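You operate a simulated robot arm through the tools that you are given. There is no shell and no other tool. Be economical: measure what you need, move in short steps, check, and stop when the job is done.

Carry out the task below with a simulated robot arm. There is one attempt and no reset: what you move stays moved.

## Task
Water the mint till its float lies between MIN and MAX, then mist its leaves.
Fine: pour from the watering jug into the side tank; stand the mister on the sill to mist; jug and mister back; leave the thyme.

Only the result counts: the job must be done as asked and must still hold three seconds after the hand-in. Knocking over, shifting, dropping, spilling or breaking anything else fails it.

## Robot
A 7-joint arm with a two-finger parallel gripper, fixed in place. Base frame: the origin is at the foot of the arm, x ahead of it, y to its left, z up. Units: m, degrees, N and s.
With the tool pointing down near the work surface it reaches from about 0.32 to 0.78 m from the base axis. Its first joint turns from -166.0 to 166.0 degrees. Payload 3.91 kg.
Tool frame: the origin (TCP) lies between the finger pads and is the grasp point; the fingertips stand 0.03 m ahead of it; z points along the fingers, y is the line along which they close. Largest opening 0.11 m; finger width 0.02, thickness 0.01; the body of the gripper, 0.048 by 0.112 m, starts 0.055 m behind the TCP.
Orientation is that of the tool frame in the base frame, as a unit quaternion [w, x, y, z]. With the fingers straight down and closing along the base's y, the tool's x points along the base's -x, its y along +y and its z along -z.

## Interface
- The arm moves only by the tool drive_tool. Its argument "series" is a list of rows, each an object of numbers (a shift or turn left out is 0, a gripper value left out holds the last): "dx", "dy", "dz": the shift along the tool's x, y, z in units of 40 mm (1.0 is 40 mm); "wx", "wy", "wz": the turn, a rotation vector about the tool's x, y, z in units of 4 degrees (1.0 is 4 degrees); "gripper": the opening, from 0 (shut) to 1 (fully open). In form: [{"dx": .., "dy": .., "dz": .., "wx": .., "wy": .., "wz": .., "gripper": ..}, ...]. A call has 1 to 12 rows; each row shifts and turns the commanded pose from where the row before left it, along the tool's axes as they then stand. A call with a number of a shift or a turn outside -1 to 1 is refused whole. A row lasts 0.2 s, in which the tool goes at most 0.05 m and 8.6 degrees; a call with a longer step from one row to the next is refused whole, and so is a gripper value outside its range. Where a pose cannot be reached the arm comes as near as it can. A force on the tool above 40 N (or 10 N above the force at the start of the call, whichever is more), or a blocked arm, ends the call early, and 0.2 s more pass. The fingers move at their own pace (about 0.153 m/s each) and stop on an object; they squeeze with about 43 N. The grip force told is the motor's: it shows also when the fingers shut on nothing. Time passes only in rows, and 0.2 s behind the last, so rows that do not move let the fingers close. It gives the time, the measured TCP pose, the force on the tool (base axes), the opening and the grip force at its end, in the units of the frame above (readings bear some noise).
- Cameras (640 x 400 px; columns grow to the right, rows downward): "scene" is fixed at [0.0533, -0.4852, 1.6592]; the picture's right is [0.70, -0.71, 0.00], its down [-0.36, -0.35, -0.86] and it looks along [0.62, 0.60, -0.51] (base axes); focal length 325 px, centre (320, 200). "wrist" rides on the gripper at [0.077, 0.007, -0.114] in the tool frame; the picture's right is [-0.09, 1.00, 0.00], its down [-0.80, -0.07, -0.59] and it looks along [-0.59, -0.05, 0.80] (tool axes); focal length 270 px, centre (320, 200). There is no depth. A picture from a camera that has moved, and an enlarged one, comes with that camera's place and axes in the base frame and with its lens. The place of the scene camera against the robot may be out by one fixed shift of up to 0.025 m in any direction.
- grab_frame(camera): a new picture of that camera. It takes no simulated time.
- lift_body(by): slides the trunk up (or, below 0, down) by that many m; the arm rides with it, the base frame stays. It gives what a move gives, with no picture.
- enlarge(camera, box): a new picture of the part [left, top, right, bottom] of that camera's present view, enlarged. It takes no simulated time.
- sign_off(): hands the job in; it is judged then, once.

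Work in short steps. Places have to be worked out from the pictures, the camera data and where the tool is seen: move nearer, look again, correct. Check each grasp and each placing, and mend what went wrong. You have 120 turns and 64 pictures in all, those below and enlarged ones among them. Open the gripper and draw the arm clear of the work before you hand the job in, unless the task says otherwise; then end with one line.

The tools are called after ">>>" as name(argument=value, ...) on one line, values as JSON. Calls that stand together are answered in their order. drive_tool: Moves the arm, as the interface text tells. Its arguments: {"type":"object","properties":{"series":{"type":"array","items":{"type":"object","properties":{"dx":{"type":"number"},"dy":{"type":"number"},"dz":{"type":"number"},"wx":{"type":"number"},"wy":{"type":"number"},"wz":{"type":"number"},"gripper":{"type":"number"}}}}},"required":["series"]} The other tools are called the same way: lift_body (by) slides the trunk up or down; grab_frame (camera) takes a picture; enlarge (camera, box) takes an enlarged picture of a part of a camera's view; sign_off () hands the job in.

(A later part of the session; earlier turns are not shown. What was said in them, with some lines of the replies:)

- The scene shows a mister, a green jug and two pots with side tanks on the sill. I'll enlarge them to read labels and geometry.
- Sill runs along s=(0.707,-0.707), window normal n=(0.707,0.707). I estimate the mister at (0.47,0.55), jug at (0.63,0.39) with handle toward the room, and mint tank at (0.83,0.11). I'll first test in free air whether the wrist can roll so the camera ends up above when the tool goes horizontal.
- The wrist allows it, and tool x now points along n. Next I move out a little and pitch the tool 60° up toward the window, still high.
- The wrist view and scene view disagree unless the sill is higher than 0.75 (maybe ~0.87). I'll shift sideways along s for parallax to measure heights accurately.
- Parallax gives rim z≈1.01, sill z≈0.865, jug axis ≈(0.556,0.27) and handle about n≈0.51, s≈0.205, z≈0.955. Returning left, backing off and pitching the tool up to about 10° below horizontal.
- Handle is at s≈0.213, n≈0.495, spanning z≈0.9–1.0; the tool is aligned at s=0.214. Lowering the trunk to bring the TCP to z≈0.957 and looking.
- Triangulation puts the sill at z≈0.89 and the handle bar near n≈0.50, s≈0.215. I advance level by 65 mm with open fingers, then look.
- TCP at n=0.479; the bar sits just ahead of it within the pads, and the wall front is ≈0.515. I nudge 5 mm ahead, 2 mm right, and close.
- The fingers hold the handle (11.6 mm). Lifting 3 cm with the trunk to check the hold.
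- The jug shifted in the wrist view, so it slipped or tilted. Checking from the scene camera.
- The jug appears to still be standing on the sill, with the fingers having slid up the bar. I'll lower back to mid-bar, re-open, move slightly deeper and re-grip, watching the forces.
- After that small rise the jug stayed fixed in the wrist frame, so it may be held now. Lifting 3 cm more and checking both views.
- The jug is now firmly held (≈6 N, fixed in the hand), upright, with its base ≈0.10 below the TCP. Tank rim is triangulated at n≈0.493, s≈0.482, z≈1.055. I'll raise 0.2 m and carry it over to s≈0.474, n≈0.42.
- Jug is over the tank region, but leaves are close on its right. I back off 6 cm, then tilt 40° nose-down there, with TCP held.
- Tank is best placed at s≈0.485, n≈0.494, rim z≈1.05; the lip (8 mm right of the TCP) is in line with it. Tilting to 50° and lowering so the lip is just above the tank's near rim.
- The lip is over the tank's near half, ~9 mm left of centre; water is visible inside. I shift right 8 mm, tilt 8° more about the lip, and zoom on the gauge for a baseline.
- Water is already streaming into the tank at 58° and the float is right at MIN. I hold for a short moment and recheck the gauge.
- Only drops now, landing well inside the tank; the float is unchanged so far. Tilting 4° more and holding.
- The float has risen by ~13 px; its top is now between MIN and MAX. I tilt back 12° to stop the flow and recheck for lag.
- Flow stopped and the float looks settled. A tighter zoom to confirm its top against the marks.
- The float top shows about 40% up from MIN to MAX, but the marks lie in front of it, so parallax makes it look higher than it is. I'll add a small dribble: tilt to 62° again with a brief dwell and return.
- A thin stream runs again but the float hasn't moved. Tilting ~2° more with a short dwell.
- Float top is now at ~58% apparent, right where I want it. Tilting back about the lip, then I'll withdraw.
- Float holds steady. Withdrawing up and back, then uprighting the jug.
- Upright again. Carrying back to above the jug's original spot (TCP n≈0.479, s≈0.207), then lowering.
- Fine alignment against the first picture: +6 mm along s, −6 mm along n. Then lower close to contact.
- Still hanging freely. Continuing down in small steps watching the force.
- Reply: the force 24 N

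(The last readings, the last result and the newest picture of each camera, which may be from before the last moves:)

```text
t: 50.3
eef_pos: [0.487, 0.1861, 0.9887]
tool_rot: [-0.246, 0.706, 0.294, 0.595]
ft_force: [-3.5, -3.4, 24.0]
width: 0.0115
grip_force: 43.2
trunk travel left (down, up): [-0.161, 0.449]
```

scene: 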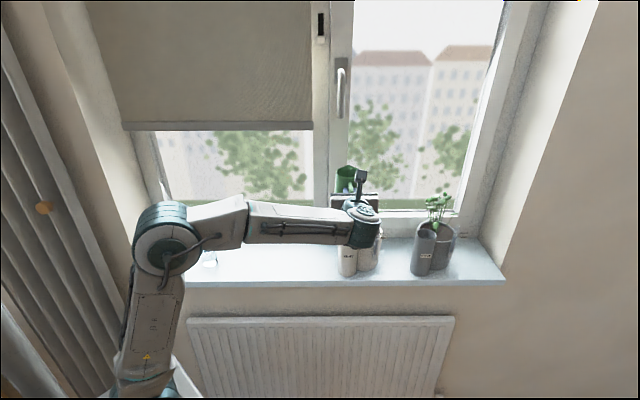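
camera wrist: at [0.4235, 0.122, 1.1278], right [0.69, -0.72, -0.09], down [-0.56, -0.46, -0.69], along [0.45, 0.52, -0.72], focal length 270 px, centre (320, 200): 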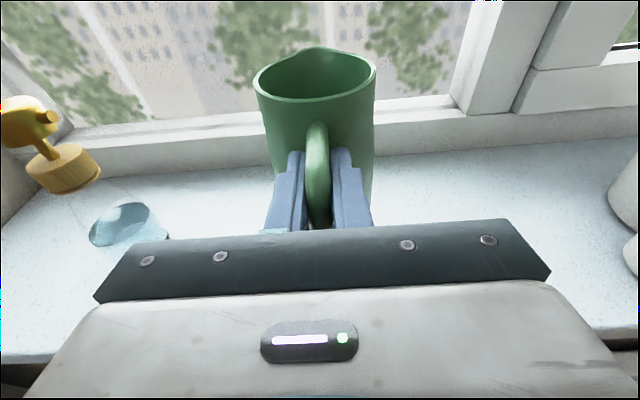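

Jug is on the sill. Relieving the press, opening, and backing straight out.

>>> drive_tool(series=[{"dx": 0.07, "dz": -0.012}, {"gripper": 0.3}, {"gripper": 0.5}, {}, {"dz": -0.5, "dx": -0.087}, {"dz": -0.7, "dx": -0.12}, {"dz": -0.7, "dx": -0.12}, {"dz": -0.4, "dx": -0.07}])

>>> grab_frame(camera="wrist")

>>> enlarge(camera="scene", box=[170, 200, 298, 280])

```text
t: 52.1
eef_pos: [0.4349, 0.128, 0.9682]
tool_rot: [-0.254, 0.721, 0.292, 0.575]
ft_force: [-0.1, -0.9, 0.2]
width: 0.055
grip_force: 0.0
trunk travel left (down, up): [-0.161, 0.449]
```

```text
23 pictures are left
camera wrist: at [0.375, 0.0526, 1.0664], right [0.7, -0.71, -0.12], down [-0.59, -0.47, -0.65], along [0.41, 0.53, -0.75], focal length 270 px, centre (320, 200)
```

wrist: 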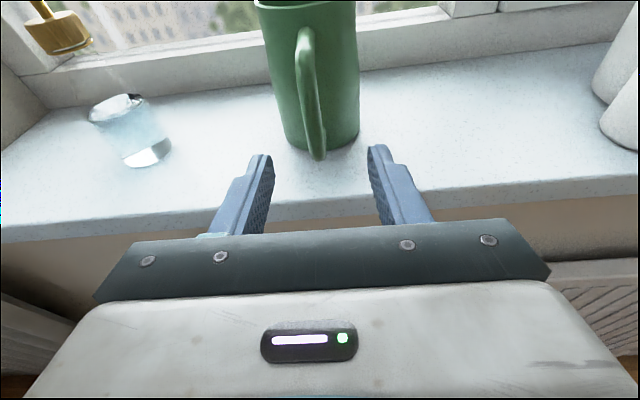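

```text
5.00 times, centred on (234, 240) of scene
camera zoom: at [0.0533, -0.4852, 1.6592], right [0.7, -0.71, 0.0], down [-0.36, -0.35, -0.86], along [0.62, 0.6, -0.51], focal length 1626 px, centre (750, 0)
```

zoom: 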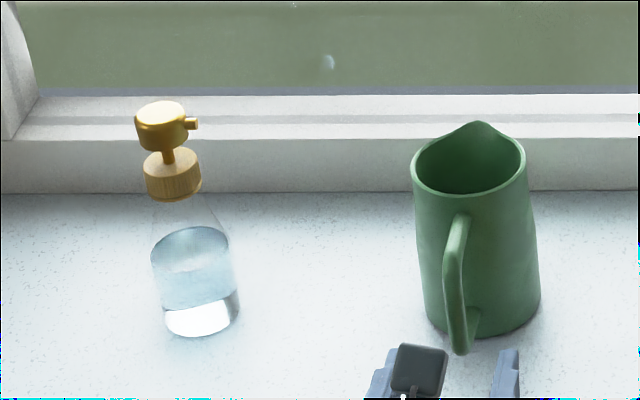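

The jug stands back on its spot. Next the mister (axis ≈ (0.396,0.376), collar z≈1.015, head top ≈1.075). I raise a little and move left to look at it closely.

>>> lift_body(by=0.08)

>>> drive_tool(series=[{"dz": 0.4, "dx": 0.07, "dy": -0.6, "gripper": 0.75}, {"dy": -0.8}, {"dy": -0.8}, {"dy": -0.8}, {"dy": -0.8}, {"dy": -0.8}, {"dy": -0.4}])

>>> grab_frame(camera="wrist")

```text
t: 53.2
eef_pos: [0.4273, 0.1215, 1.0625]
tool_rot: [-0.248, 0.714, 0.29, 0.587]
ft_force: [0.7, -0.1, 0.2]
width: 0.0549
grip_force: 0.1
trunk travel left (down, up): [-0.241, 0.369]
```

```text
t: 54.2
eef_pos: [0.4082, 0.203, 1.001]
tool_rot: [-0.255, 0.767, 0.268, 0.524]
ft_force: [1.1, -0.2, 1.3]
width: 0.0824
grip_force: 0.1
trunk travel left (down, up): [-0.241, 0.369]
stopped in row 4: the arm was blocked; the commanded pose is now the measured one
```

```text
21 pictures are left
camera wrist: at [0.3605, 0.1323, 1.1068], right [0.65, -0.74, -0.19], down [-0.69, -0.46, -0.55], along [0.32, 0.49, -0.81], focal length 270 px, centre (320, 200)
```

wrist: 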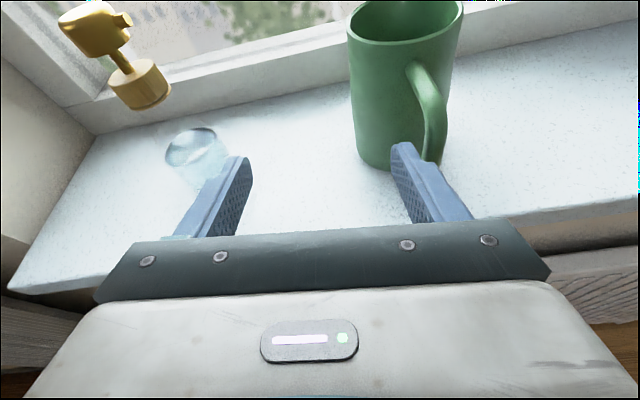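

The arm hit its folding limit there (too close and too level). I'll raise, pitch the tool to ~35° down and remove the 6.7° roll, which needs less folding.

>>> lift_body(by=0.12)

>>> drive_tool(series=[{"wy": -1, "wz": -0.42}, {"wy": -1, "wz": -0.42}, {"wy": -1, "wz": -0.42}, {"wy": -1, "wz": -0.42}, {}])

```text
t: 55.7
eef_pos: [0.4098, 0.2035, 1.1218]
tool_rot: [-0.253, 0.764, 0.268, 0.53]
ft_force: [0.5, 0.0, -0.4]
width: 0.0824
grip_force: 0.0
trunk travel left (down, up): [-0.361, 0.249]
```

```text
t: 56.9
eef_pos: [0.4106, 0.203, 1.1212]
tool_rot: [-0.182, 0.813, 0.345, 0.432]
ft_force: [0.6, -0.1, -1.0]
width: 0.0825
grip_force: 0.0
trunk travel left (down, up): [-0.361, 0.249]
```

Pitch is now 34° with correct heading. Moving left to line up with the mister, still clear in front and above.

>>> drive_tool(series=[{"dy": -0.6, "dz": 0.14, "dx": 0.09}, {"dy": -0.8, "dz": 0.14, "dx": 0.09}, {"dy": -0.8, "dz": 0.14, "dx": 0.09}, {"dy": -0.8, "dz": 0.14, "dx": 0.09}, {"dy": -0.33}])

>>> grab_frame(camera="wrist")

```text
t: 58.1
eef_pos: [0.3406, 0.3153, 1.1114]
tool_rot: [-0.193, 0.822, 0.343, 0.413]
ft_force: [-0.1, -1.0, 0.4]
width: 0.0824
grip_force: 0.1
trunk travel left (down, up): [-0.361, 0.249]
```

```text
20 pictures are left
camera wrist: at [0.316, 0.2732, 1.2388], right [0.68, -0.72, -0.1], down [-0.72, -0.63, -0.3], along [0.15, 0.28, -0.95], focal length 270 px, centre (320, 200)
```

wrist: 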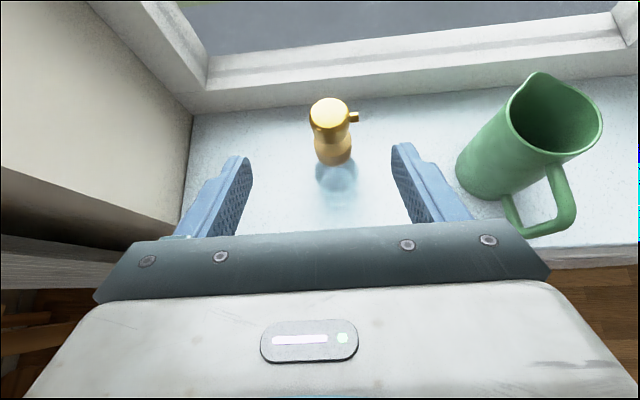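

Mister axis is at n≈0.533, s≈0.021 with the nozzle pointing along +s. Descending diagonally with the fingers straddling the collar, 80% of the way, then checking.

>>> drive_tool(series=[{"dz": 0.54, "dx": -0.21, "dy": 0.08}, {"dz": 0.54, "dx": -0.21}, {"dz": 0.54, "dx": -0.21}, {"dz": 0.54, "dx": -0.21}])

>>> grab_frame(camera="wrist")

>>> enlarge(camera="scene", box=[150, 190, 278, 270])

```text
t: 59.1
eef_pos: [0.3743, 0.3482, 1.0465]
tool_rot: [-0.182, 0.813, 0.345, 0.432]
ft_force: [-0.5, 0.0, -0.8]
width: 0.0823
grip_force: 0.1
trunk travel left (down, up): [-0.361, 0.249]
```

```text
19 pictures are left
camera wrist: at [0.3419, 0.3074, 1.1735], right [0.68, -0.73, -0.07], down [-0.7, -0.63, -0.33], along [0.2, 0.28, -0.94], focal length 270 px, centre (320, 200)
```

wrist: 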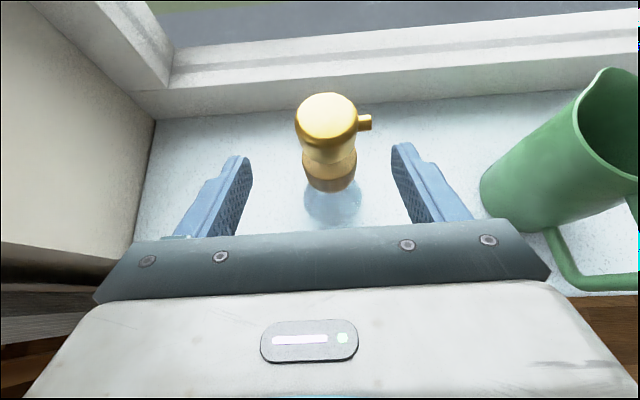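

```text
5.00 times, centred on (214, 230) of scene
camera zoom: at [0.0533, -0.4852, 1.6592], right [0.7, -0.71, 0.0], down [-0.36, -0.35, -0.86], along [0.62, 0.6, -0.51], focal length 1626 px, centre (850, 50)
```

zoom: 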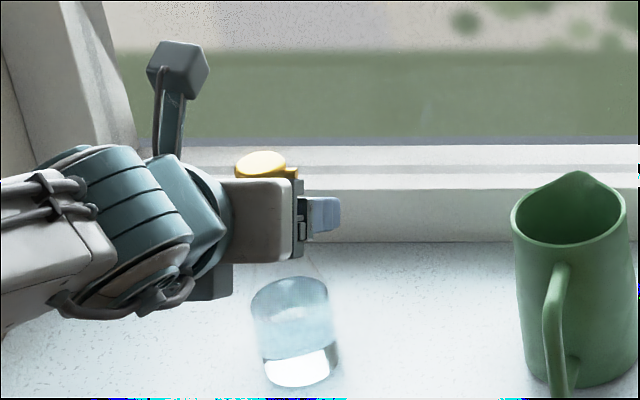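

Everything lines up (mister n≈0.535, s≈0.022). Final descent to the collar and close the fingers.

>>> drive_tool(series=[{"dz": 0.4, "dx": -0.235, "dy": 0.09}, {"dz": 0.4, "dx": -0.235}, {}])

>>> enlarge(camera="wrist", box=[224, 80, 416, 240])

```text
t: 59.9
eef_pos: [0.3849, 0.357, 1.0172]
tool_rot: [-0.182, 0.814, 0.344, 0.432]
ft_force: [-0.2, 0.8, 0.1]
width: 0.0822
grip_force: 0.0
out of reach, approached as far as the arm can: row 2
trunk travel left (down, up): [-0.361, 0.249]
```

```text
2.50 times, centred on (320, 160) of wrist
camera zoom: at [0.3548, 0.3154, 1.144], right [0.68, -0.73, -0.07], down [-0.71, -0.63, -0.33], along [0.19, 0.27, -0.94], focal length 676 px, centre (320, 300)
```

zoom: 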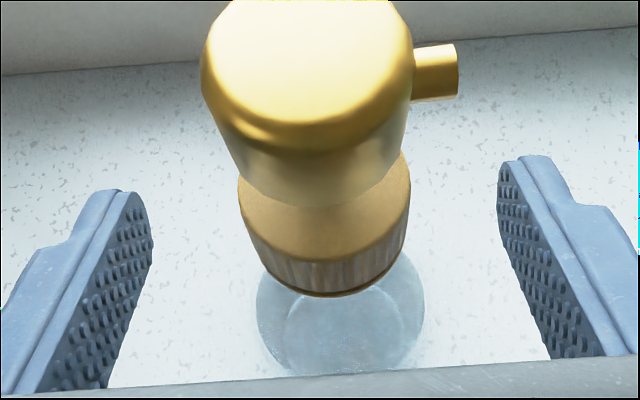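

Triangulating the collar's lower edge gives z≈1.018 (axis n≈0.536), so the pads sit slightly low. Raising 2 cm to centre on the collar, then closing.

>>> drive_tool(series=[{"dx": 0.45, "dz": -0.3, "dy": 0.03}, {}])

>>> drive_tool(series=[{"gripper": 0.4}, {"gripper": 0.0}, {}, {}, {}])

>>> enlarge(camera="wrist", box=[224, 80, 416, 240])

```text
t: 60.5
eef_pos: [0.3869, 0.3598, 1.0361]
tool_rot: [-0.183, 0.812, 0.346, 0.432]
ft_force: [-0.2, 0.0, -0.2]
width: 0.0825
grip_force: 0.0
trunk travel left (down, up): [-0.361, 0.249]
```

```text
t: 61.7
eef_pos: [0.3871, 0.3582, 1.0356]
tool_rot: [-0.182, 0.813, 0.345, 0.432]
ft_force: [0.8, -1.5, 1.2]
width: 0.0329
grip_force: 43.2
trunk travel left (down, up): [-0.361, 0.249]
```

```text
2.50 times, centred on (320, 160) of wrist
camera zoom: at [0.3571, 0.3176, 1.1625], right [0.68, -0.73, -0.07], down [-0.7, -0.63, -0.33], along [0.2, 0.28, -0.94], focal length 676 px, centre (320, 300)
```

zoom: 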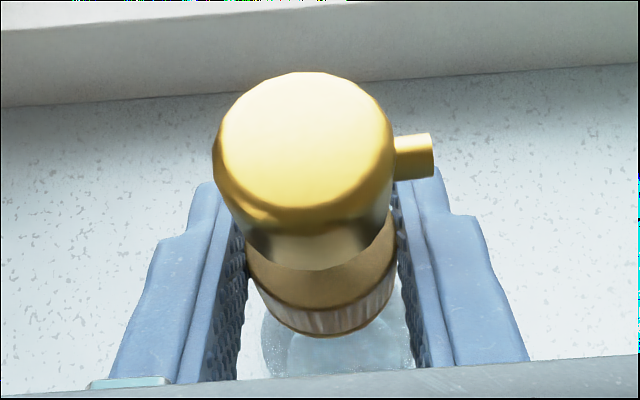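

Collar gripped (33 mm). Lifting 3 cm to check.

>>> lift_body(by=0.03)

>>> enlarge(camera="wrist", box=[224, 80, 416, 240])

```text
t: 62.4
eef_pos: [0.3878, 0.36, 1.0655]
tool_rot: [-0.183, 0.813, 0.346, 0.432]
ft_force: [0.3, 0.7, -3.3]
width: 0.0329
grip_force: 42.8
trunk travel left (down, up): [-0.391, 0.219]
```

```text
2.50 times, centred on (320, 160) of wrist
camera zoom: at [0.3571, 0.318, 1.1924], right [0.68, -0.73, -0.07], down [-0.7, -0.63, -0.33], along [0.2, 0.27, -0.94], focal length 676 px, centre (320, 300)
```

zoom: 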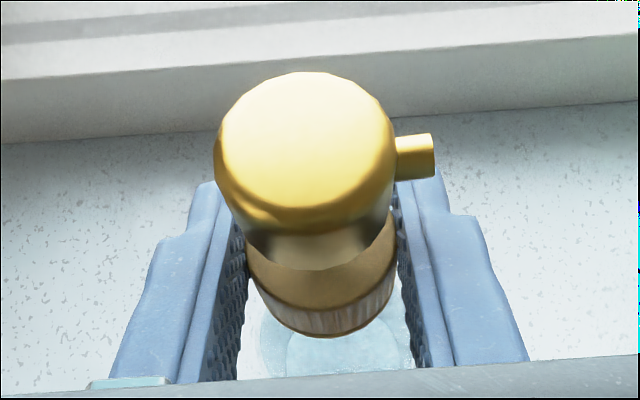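

Held firmly (≈3 N). Raising 14 cm more to clear the jug, then carrying it 0.32 m along the sill to the gap between jug and mint.

>>> lift_body(by=0.14)

>>> drive_tool(series=[{"dy": 0.4}, {"dy": 0.8}, {"dy": 0.9}, {"dy": 0.9}, {"dy": 0.9}, {"dy": 0.9}, {"dy": 0.9}, {"dy": 0.9}, {"dy": 0.8, "dz": -0.1, "dx": -0.07}, {"dy": 0.4, "dz": -0.1, "dx": -0.07}, {"dy": 0.2}, {}])

>>> grab_frame(camera="wrist")

>>> grab_frame(camera="scene")

```text
t: 64.1
eef_pos: [0.388, 0.3593, 1.2049]
tool_rot: [-0.183, 0.813, 0.346, 0.432]
ft_force: [0.5, 1.3, -1.2]
width: 0.0328
grip_force: 43.0
trunk travel left (down, up): [-0.531, 0.079]
```

```text
t: 66.7
eef_pos: [0.6116, 0.1298, 1.2075]
tool_rot: [-0.183, 0.812, 0.346, 0.432]
ft_force: [0.2, -0.8, -2.3]
width: 0.0328
grip_force: 43.4
trunk travel left (down, up): [-0.531, 0.079]
```

```text
14 pictures are left
camera wrist: at [0.5812, 0.0884, 1.3344], right [0.68, -0.73, -0.07], down [-0.7, -0.63, -0.33], along [0.2, 0.28, -0.94], focal length 270 px, centre (320, 200)
```

wrist: 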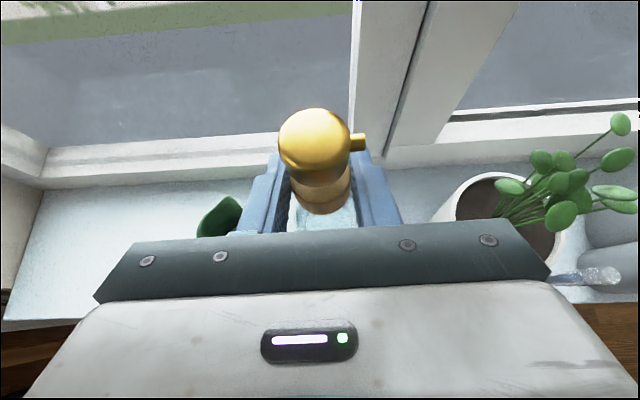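

```text
13 pictures are left
```

scene: 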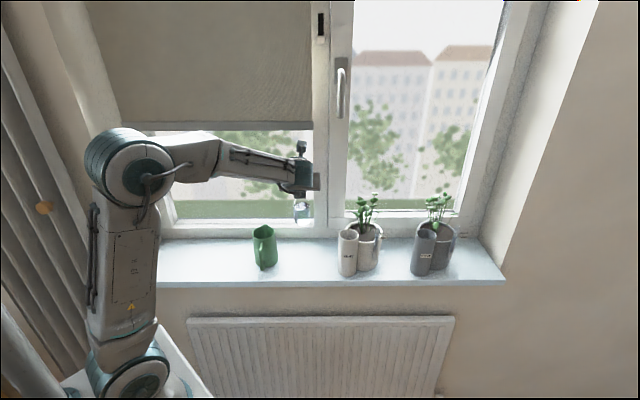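

Leaves cluster is at n≈0.54, s≈0.47–0.57, z≈1.10–1.19; the mister is in line at n≈0.533 with its nozzle pointing at it. I shift 18 mm left for a better spray angle, then lower to near the sill.

>>> drive_tool(series=[{"dy": -0.25}, {"dy": -0.2, "dz": 0.08, "dx": 0.05}, {}])

>>> lift_body(by=-0.164)

>>> drive_tool(series=[{"dx": -0.06, "dz": 0.04}, {}])

>>> drive_tool(series=[{"dx": -0.06, "dz": 0.04}, {}])

```text
t: 67.5
eef_pos: [0.6009, 0.1455, 1.2068]
tool_rot: [-0.182, 0.813, 0.345, 0.432]
ft_force: [-0.2, 0.7, -2.6]
width: 0.0327
grip_force: 42.9
trunk travel left (down, up): [-0.531, 0.079]
```

```text
t: 69.4
eef_pos: [0.5997, 0.1443, 1.0445]
tool_rot: [-0.182, 0.813, 0.346, 0.431]
ft_force: [0.5, -0.7, -1.8]
width: 0.0328
grip_force: 43.0
trunk travel left (down, up): [-0.367, 0.243]
```

```text
t: 70.0
eef_pos: [0.6016, 0.1448, 1.0399]
tool_rot: [-0.182, 0.813, 0.345, 0.432]
ft_force: [0.8, -0.5, -2.2]
width: 0.0326
grip_force: 42.8
trunk travel left (down, up): [-0.367, 0.243]
```

```text
t: 70.6
eef_pos: [0.6011, 0.1443, 1.0374]
tool_rot: [-0.182, 0.813, 0.346, 0.432]
ft_force: [0.1, -0.4, -1.5]
width: 0.0328
grip_force: 42.9
trunk travel left (down, up): [-0.367, 0.243]
```

Near contact; continuing in ~2 mm steps.

>>> drive_tool(series=[{"dx": -0.045, "dz": 0.03}, {}])

>>> drive_tool(series=[{"dx": -0.03, "dz": 0.02}, {}])

```text
t: 71.2
eef_pos: [0.6022, 0.1454, 1.0361]
tool_rot: [-0.182, 0.813, 0.346, 0.432]
ft_force: [1.0, 0.0, 2.7]
width: 0.0329
grip_force: 42.6
trunk travel left (down, up): [-0.367, 0.243]
```

```text
t: 71.8
eef_pos: [0.6004, 0.1454, 1.0355]
tool_rot: [-0.182, 0.812, 0.345, 0.434]
ft_force: [3.2, 1.5, 14.9]
width: 0.0327
grip_force: 43.0
trunk travel left (down, up): [-0.367, 0.243]
```

The mister stands on the sill. Relieving, opening, and backing out along the tool axis, then pitching the tool steeply down with fingers shut for pressing.

>>> drive_tool(series=[{"dx": 0.04, "dz": -0.025}, {"gripper": 0.4}, {"gripper": 0.65}, {}, {"dz": -0.5}, {"dz": -0.8}, {"dz": -0.8}, {"dz": -0.7, "dx": 0.4}, {"dx": 0.7, "dz": -0.5}, {"dx": 0.7, "dz": -0.4}])

>>> drive_tool(series=[{"wy": -1, "gripper": 0}, {"wy": -1}, {"wy": -1}, {"wy": -1}, {"wy": -1}, {"wy": -1}, {"wy": -1}, {"wy": -1}, {"wy": -1}, {"wy": -1}, {"wy": -1}, {}])

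>>> grab_frame(camera="wrist")

>>> enlarge(camera="scene", box=[250, 180, 410, 280])

```text
t: 74.0
eef_pos: [0.5433, 0.0836, 1.1805]
tool_rot: [-0.181, 0.813, 0.345, 0.432]
ft_force: [-1.3, 0.4, 0.2]
width: 0.0715
grip_force: 0.0
trunk travel left (down, up): [-0.367, 0.243]
```

```text
t: 76.6
eef_pos: [0.5441, 0.0872, 1.1788]
tool_rot: [-0.04, 0.915, 0.389, 0.095]
ft_force: [0.0, -0.3, -1.0]
width: 0.0
grip_force: 37.4
trunk travel left (down, up): [-0.367, 0.243]
```

```text
12 pictures are left
camera wrist: at [0.5847, 0.1192, 1.3052], right [0.66, -0.75, -0.02], down [-0.68, -0.6, 0.42], along [-0.32, -0.26, -0.91], focal length 270 px, centre (320, 200)
```

wrist: 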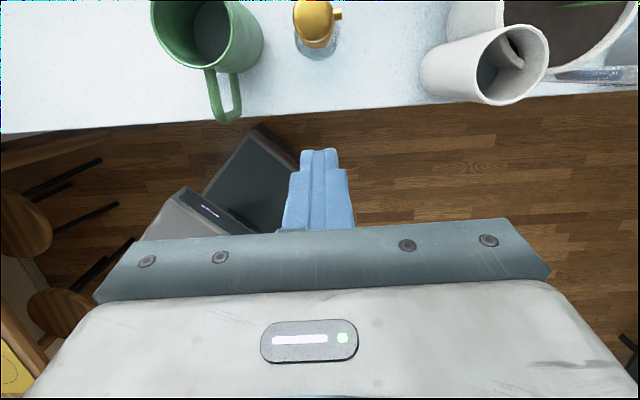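

```text
4.00 times, centred on (330, 230) of scene
camera zoom: at [0.0533, -0.4852, 1.6592], right [0.7, -0.71, 0.0], down [-0.36, -0.35, -0.86], along [0.62, 0.6, -0.51], focal length 1301 px, centre (280, 80)
```

zoom: 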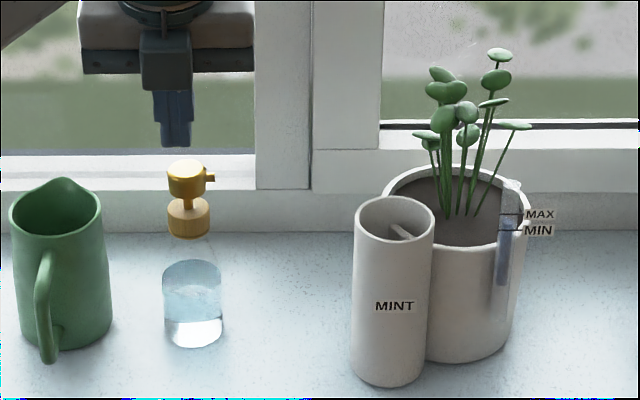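

Clean release: mister stands at n≈0.540, s≈0.324, nozzle toward the mint. Moving the closed fingertips over the head (tip n≈0.538) and down to just above it.

>>> drive_tool(series=[{"dx": 0.52, "dz": 0.11}, {"dx": 0.52, "dz": 0.11}, {"dx": 0.52, "dz": 0.11}, {"dx": 0.52, "dz": 0.11, "dy": 0.03}, {"dz": 0.5, "dx": -0.11}, {"dz": 0.5, "dx": -0.11}, {"dz": 0.3, "dx": -0.06}, {}])

>>> enlarge(camera="scene", box=[260, 190, 324, 230])

>>> grab_frame(camera="wrist")

```text
t: 78.4
eef_pos: [0.6019, 0.1465, 1.1251]
tool_rot: [-0.04, 0.915, 0.39, 0.096]
ft_force: [-0.1, 0.4, -0.5]
width: 0.0
grip_force: 37.6
trunk travel left (down, up): [-0.367, 0.243]
```

```text
10.00 times, centred on (292, 210) of scene
camera zoom: at [0.0533, -0.4852, 1.6592], right [0.7, -0.71, 0.0], down [-0.36, -0.35, -0.86], along [0.62, 0.6, -0.51], focal length 3253 px, centre (600, 100)
```

zoom: 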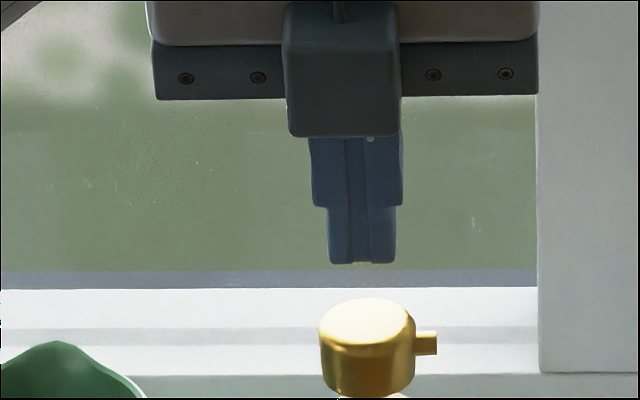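

```text
9 pictures are left
camera wrist: at [0.6437, 0.1789, 1.2518], right [0.66, -0.75, -0.02], down [-0.68, -0.6, 0.42], along [-0.32, -0.26, -0.91], focal length 270 px, centre (320, 200)
```

wrist: 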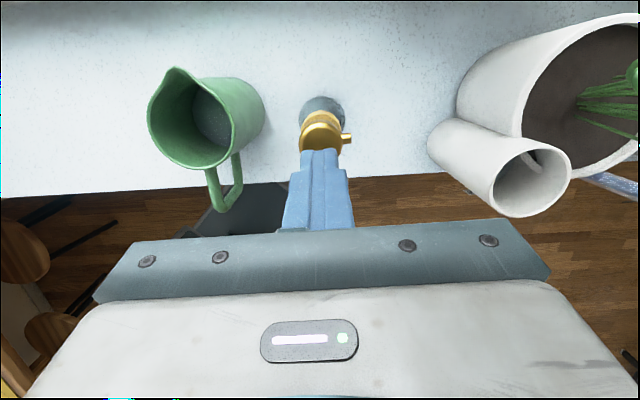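

Head centre is ~8 mm further toward the window and ~2.5 cm below the tip. Correcting, then pressing down in small steps.

>>> drive_tool(series=[{"dx": 0.2, "dz": 0.04, "dy": 0.04}, {"dz": 0.35, "dx": -0.075}, {"dz": 0.1, "dx": -0.02}, {"dz": 0.08, "dx": -0.017}, {"dz": 0.08, "dx": -0.017}])

>>> drive_tool(series=[{"dz": 0.08, "dx": -0.017}, {"dz": 0.08, "dx": -0.017}, {}])

```text
t: 79.6
eef_pos: [0.6097, 0.1506, 1.099]
tool_rot: [-0.04, 0.916, 0.389, 0.096]
ft_force: [0.3, 0.6, 0.1]
width: 0.0003
grip_force: 37.6
trunk travel left (down, up): [-0.367, 0.243]
```

```text
t: 80.4
eef_pos: [0.6108, 0.1502, 1.0928]
tool_rot: [-0.04, 0.915, 0.389, 0.096]
ft_force: [-0.3, 0.5, 2.0]
width: 0.0002
grip_force: 38.0
trunk travel left (down, up): [-0.367, 0.243]
```

Slight contact (2 N) at tip z≈1.063. Continuing the press.

>>> drive_tool(series=[{"dz": 0.06, "dx": -0.013}, {"dz": 0.06, "dx": -0.013}, {}])

>>> drive_tool(series=[{"dz": 0.06, "dx": -0.013}, {"dz": 0.06, "dx": -0.013}])

>>> enlarge(camera="scene", box=[260, 180, 388, 260])

```text
t: 81.2
eef_pos: [0.6096, 0.1504, 1.0878]
tool_rot: [-0.039, 0.915, 0.389, 0.096]
ft_force: [-0.3, -0.8, 1.8]
width: 0.0
grip_force: 37.5
trunk travel left (down, up): [-0.367, 0.243]
```

```text
t: 81.8
eef_pos: [0.6084, 0.1499, 1.0854]
tool_rot: [-0.04, 0.915, 0.39, 0.098]
ft_force: [0.6, 0.0, 9.8]
width: 0.0001
grip_force: 38.2
trunk travel left (down, up): [-0.367, 0.243]
```

```text
5.00 times, centred on (324, 220) of scene
camera zoom: at [0.0533, -0.4852, 1.6592], right [0.7, -0.71, 0.0], down [-0.36, -0.35, -0.86], along [0.62, 0.6, -0.51], focal length 1626 px, centre (300, 100)
```

zoom: 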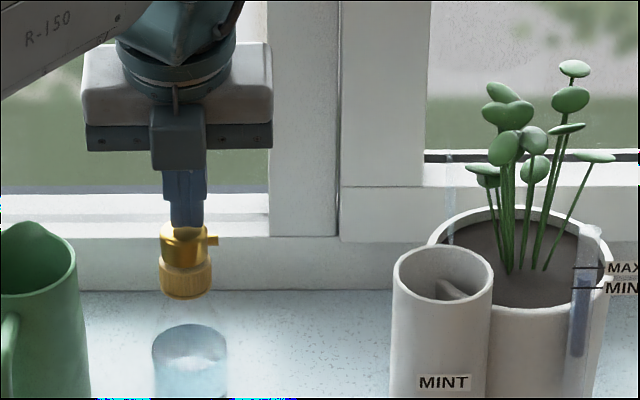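

The pump head is pressed nearly fully (≈10 N). Pressing a touch further, holding, and looking for mist.

>>> drive_tool(series=[{"dz": 0.05, "dx": -0.01}, {"dz": 0.05, "dx": -0.01}])

>>> enlarge(camera="scene", box=[290, 180, 418, 260])

```text
t: 82.4
eef_pos: [0.6087, 0.1496, 1.0826]
tool_rot: [-0.039, 0.915, 0.389, 0.098]
ft_force: [2.7, 0.2, 21.7]
width: 0.0002
grip_force: 37.6
trunk travel left (down, up): [-0.367, 0.243]
```

```text
5.00 times, centred on (354, 220) of scene
camera zoom: at [0.0533, -0.4852, 1.6592], right [0.7, -0.71, 0.0], down [-0.36, -0.35, -0.86], along [0.62, 0.6, -0.51], focal length 1626 px, centre (150, 100)
```

zoom: 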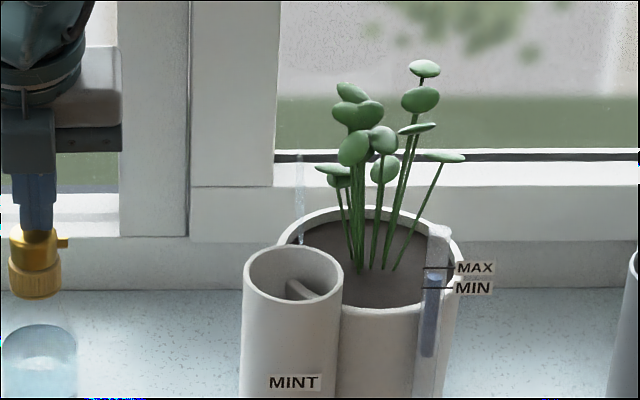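

Possibly a mist puff (faint strip left of the mint). Releasing the pump and checking what changes at the leaves.

>>> drive_tool(series=[{"dz": -0.3, "dx": 0.064}, {"dz": -0.5, "dx": 0.1}, {"dz": -0.5, "dx": 0.1}, {}])

>>> enlarge(camera="scene", box=[290, 180, 418, 260])

```text
t: 83.4
eef_pos: [0.6117, 0.1512, 1.1316]
tool_rot: [-0.04, 0.916, 0.389, 0.096]
ft_force: [-0.6, 0.2, 0.3]
width: 0.0001
grip_force: 37.6
trunk travel left (down, up): [-0.367, 0.243]
```

```text
5.00 times, centred on (354, 220) of scene
camera zoom: at [0.0533, -0.4852, 1.6592], right [0.7, -0.71, 0.0], down [-0.36, -0.35, -0.86], along [0.62, 0.6, -0.51], focal length 1626 px, centre (150, 100)
```

zoom: 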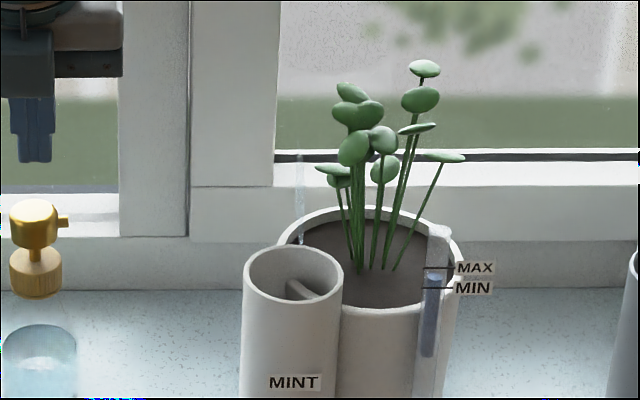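

The strip persists. Zooming in on the leaves and strip to judge whether the leaves are wet.

>>> enlarge(camera="scene", box=[342, 188, 390, 232])

```text
9.09 times, centred on (366, 210) of scene
camera zoom: at [0.0533, -0.4852, 1.6592], right [0.7, -0.71, 0.0], down [-0.36, -0.35, -0.86], along [0.62, 0.6, -0.51], focal length 2957 px, centre (-98, 109)
```

zoom: 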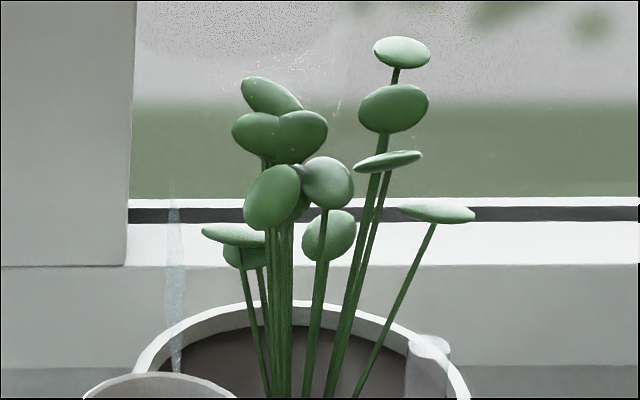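

That strip is over the tank (the poured stream's trace), not mist. To be sure of the spray, I'll do one brisk full press and look right then.

>>> drive_tool(series=[{"dz": 0.6, "dx": -0.127}, {"dz": 0.33, "dx": -0.07}, {"dz": 0.33, "dx": -0.07}])

>>> enlarge(camera="scene", box=[280, 180, 408, 260])

```text
t: 84.2
eef_pos: [0.6096, 0.15, 1.0841]
tool_rot: [-0.039, 0.915, 0.389, 0.099]
ft_force: [2.8, 2.0, 16.1]
width: 0.0
grip_force: 37.4
trunk travel left (down, up): [-0.367, 0.243]
```

```text
5.00 times, centred on (344, 220) of scene
camera zoom: at [0.0533, -0.4852, 1.6592], right [0.7, -0.71, 0.0], down [-0.36, -0.35, -0.86], along [0.62, 0.6, -0.51], focal length 1626 px, centre (200, 100)
```

zoom: 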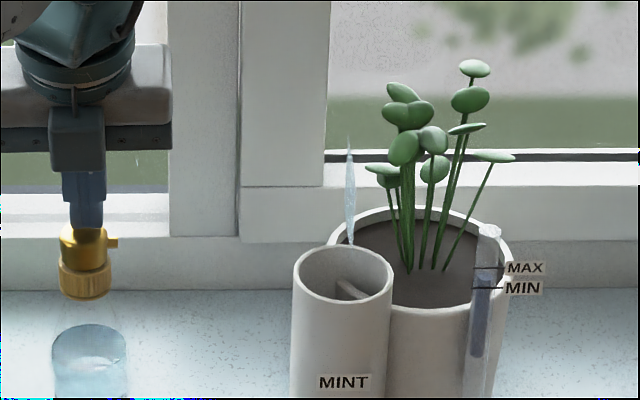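

The patch grew brighter exactly with the press, so it is the mist puff heading to the mint's leaves. Releasing upward, backing off, and pitching the tool back to 34° with fingers open to re-grasp the mister.

>>> drive_tool(series=[{"dz": -0.4, "dx": 0.085}, {"dz": -0.7, "dx": 0.15}, {"dz": -0.7, "dx": 0.15}, {"dz": -0.5, "dx": 0.1}, {"dx": -0.52, "dz": -0.11}, {"dx": -0.56, "dz": -0.12}, {"dx": -0.56, "dz": -0.12}, {"dx": -0.56, "dz": -0.12}])

>>> drive_tool(series=[{"wy": 1, "gripper": 0.65}, {"wy": 1}, {"wy": 1}, {"wy": 1}, {"wy": 1}, {"wy": 1}, {"wy": 1}, {"wy": 1}, {"wy": 1}, {"wy": 1}, {"wy": 1}, {}])

>>> grab_frame(camera="wrist")

```text
t: 86.0
eef_pos: [0.5478, 0.0861, 1.176]
tool_rot: [-0.04, 0.915, 0.389, 0.096]
ft_force: [0.4, 0.6, -0.1]
width: 0.0001
grip_force: 37.3
trunk travel left (down, up): [-0.367, 0.243]
```

```text
t: 88.6
eef_pos: [0.5477, 0.0855, 1.1752]
tool_rot: [-0.182, 0.813, 0.345, 0.432]
ft_force: [-0.1, -0.6, -0.1]
width: 0.0713
grip_force: 0.0
trunk travel left (down, up): [-0.367, 0.243]
```

```text
3 pictures are left
camera wrist: at [0.5166, 0.0443, 1.3023], right [0.68, -0.73, -0.07], down [-0.7, -0.63, -0.33], along [0.2, 0.28, -0.94], focal length 270 px, centre (320, 200)
```

wrist: 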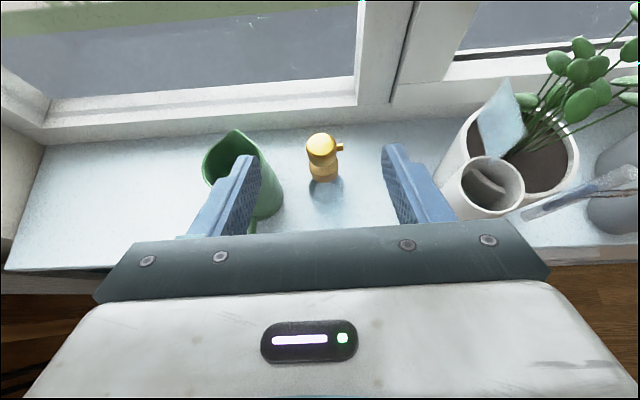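

The mist patch hangs right at the mint's leaves, in line with the nozzle. Re-approaching the mister's collar along the known path and gripping.

>>> drive_tool(series=[{"dy": -0.12, "dz": 0.5, "dx": -0.29}, {"dz": 0.6, "dx": -0.29}, {"dz": 0.6, "dx": -0.29}, {"dz": 0.6, "dx": -0.29}, {"dz": 0.6, "dx": -0.29}, {"dz": 0.4, "dx": -0.18}, {"dz": 0.26, "dx": -0.1}, {}])

```text
t: 90.4
eef_pos: [0.5987, 0.1462, 1.0389]
tool_rot: [-0.182, 0.813, 0.346, 0.432]
ft_force: [-0.7, 0.0, 0.5]
width: 0.0716
grip_force: 0.0
trunk travel left (down, up): [-0.367, 0.243]
```

Within 3 mm of the earlier grasp pose. Small correction and close.

>>> drive_tool(series=[{"dy": 0.04, "dx": -0.06, "dz": 0.045}, {"gripper": 0.4}, {"gripper": 0}, {}, {}, {}])

>>> lift_body(by=0.03)

```text
t: 91.8
eef_pos: [0.6007, 0.1458, 1.0363]
tool_rot: [-0.183, 0.813, 0.346, 0.431]
ft_force: [1.5, -0.3, 1.6]
width: 0.0327
grip_force: 43.1
trunk travel left (down, up): [-0.367, 0.243]
```

```text
t: 92.5
eef_pos: [0.601, 0.1457, 1.0661]
tool_rot: [-0.183, 0.812, 0.346, 0.432]
ft_force: [0.3, 0.7, -1.7]
width: 0.0323
grip_force: 42.6
trunk travel left (down, up): [-0.397, 0.213]
```

Held again. Raising 14 cm and carrying it back to its original place.

>>> lift_body(by=0.14)

>>> drive_tool(series=[{"dy": -0.4}, {"dy": -0.8}, {"dy": -0.9}, {"dy": -0.9}, {"dy": -0.9}, {"dy": -0.9}, {"dy": -0.9}, {"dy": -0.9}, {"dy": -0.6}, {"dy": -0.3}, {}, {}])

```text
t: 94.2
eef_pos: [0.6018, 0.1457, 1.2059]
tool_rot: [-0.182, 0.813, 0.346, 0.432]
ft_force: [-0.5, 0.2, -1.4]
width: 0.0329
grip_force: 43.1
trunk travel left (down, up): [-0.537, 0.073]
```

```text
t: 96.8
eef_pos: [0.3837, 0.354, 1.2046]
tool_rot: [-0.183, 0.812, 0.345, 0.433]
ft_force: [-0.2, -0.8, -1.6]
width: 0.0329
grip_force: 42.8
trunk travel left (down, up): [-0.537, 0.073]
```

Aligning 5 mm in n and lowering to just above the sill.

>>> drive_tool(series=[{"dz": 0.11, "dx": 0.075}, {}])

>>> lift_body(by=-0.162)

>>> drive_tool(series=[{"dx": -0.06, "dz": 0.04}, {}])

>>> drive_tool(series=[{"dx": -0.05, "dz": 0.033}, {}])

```text
t: 97.4
eef_pos: [0.3885, 0.3585, 1.2026]
tool_rot: [-0.182, 0.813, 0.345, 0.432]
ft_force: [-0.4, 0.4, -2.5]
width: 0.0328
grip_force: 43.4
trunk travel left (down, up): [-0.537, 0.073]
```

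```text
t: 99.2
eef_pos: [0.39, 0.3586, 1.0429]
tool_rot: [-0.182, 0.813, 0.346, 0.432]
ft_force: [-0.6, 0.1, -2.1]
width: 0.0328
grip_force: 43.3
trunk travel left (down, up): [-0.375, 0.235]
```

```text
t: 99.8
eef_pos: [0.3893, 0.3586, 1.0376]
tool_rot: [-0.183, 0.813, 0.345, 0.432]
ft_force: [0.3, -0.2, -2.5]
width: 0.0326
grip_force: 43.9
trunk travel left (down, up): [-0.375, 0.235]
```

```text
t: 100.4
eef_pos: [0.3891, 0.3578, 1.0368]
tool_rot: [-0.182, 0.813, 0.345, 0.432]
ft_force: [0.6, 1.5, 1.8]
width: 0.0331
grip_force: 43.3
trunk travel left (down, up): [-0.375, 0.235]
```

Touching down. One more millimetre, then open and back out along the approach path.

>>> drive_tool(series=[{"dx": -0.02, "dz": 0.013}, {}, {"gripper": 0.4}, {"gripper": 0.75}, {}, {"dz": -0.5, "dx": 0.1}, {"dz": -0.54, "dx": 0.21}, {"dz": -0.54, "dx": 0.21}, {"dz": -0.54, "dx": 0.25}, {"dz": -0.3, "dx": 0.5}])

>>> lift_body(by=0.15)

>>> grab_frame(camera="scene")

```text
t: 102.6
eef_pos: [0.3549, 0.3217, 1.1327]
tool_rot: [-0.183, 0.813, 0.346, 0.431]
ft_force: [-1.0, -0.2, 0.8]
width: 0.082
grip_force: 0.1
trunk travel left (down, up): [-0.375, 0.235]
```

```text
t: 104.4
eef_pos: [0.3531, 0.3216, 1.2831]
tool_rot: [-0.182, 0.813, 0.346, 0.432]
ft_force: [-0.6, 0.6, -0.2]
width: 0.0827
grip_force: 0.1
trunk travel left (down, up): [-0.525, 0.085]
```

```text
2 pictures are left
```

scene: 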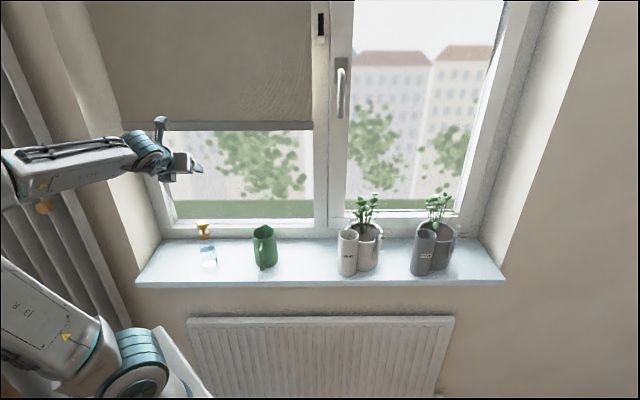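

Everything stands as at the start, arm clear and gripper open. One last gauge check.

>>> enlarge(camera="scene", box=[365, 230, 393, 254])

```text
16.00 times, centred on (379, 242) of scene
camera zoom: at [0.0533, -0.4852, 1.6592], right [0.7, -0.71, 0.0], down [-0.36, -0.35, -0.86], along [0.62, 0.6, -0.51], focal length 5205 px, centre (-624, -472)
```

zoom: 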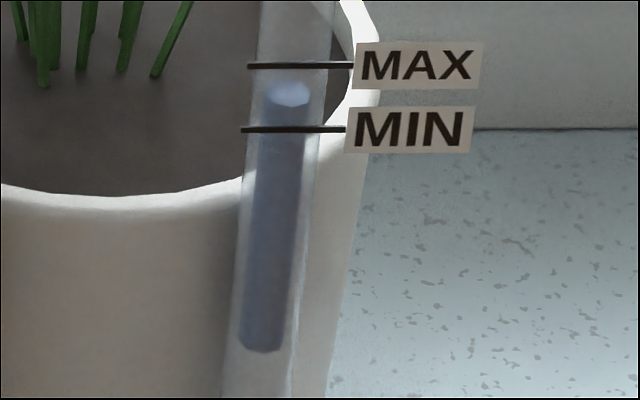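

The float is steady between MIN and MAX; the jug and mister are back. Handing in.

>>> sign_off()

```text
The job is handed in.
```

The mint's float sits steady between MIN and MAX, two mister presses sent a mist puff to its leaves (I couldn't see wetness on the leaves themselves), the jug and mister are back in their places, the thyme was left alone, and the job is handed in.
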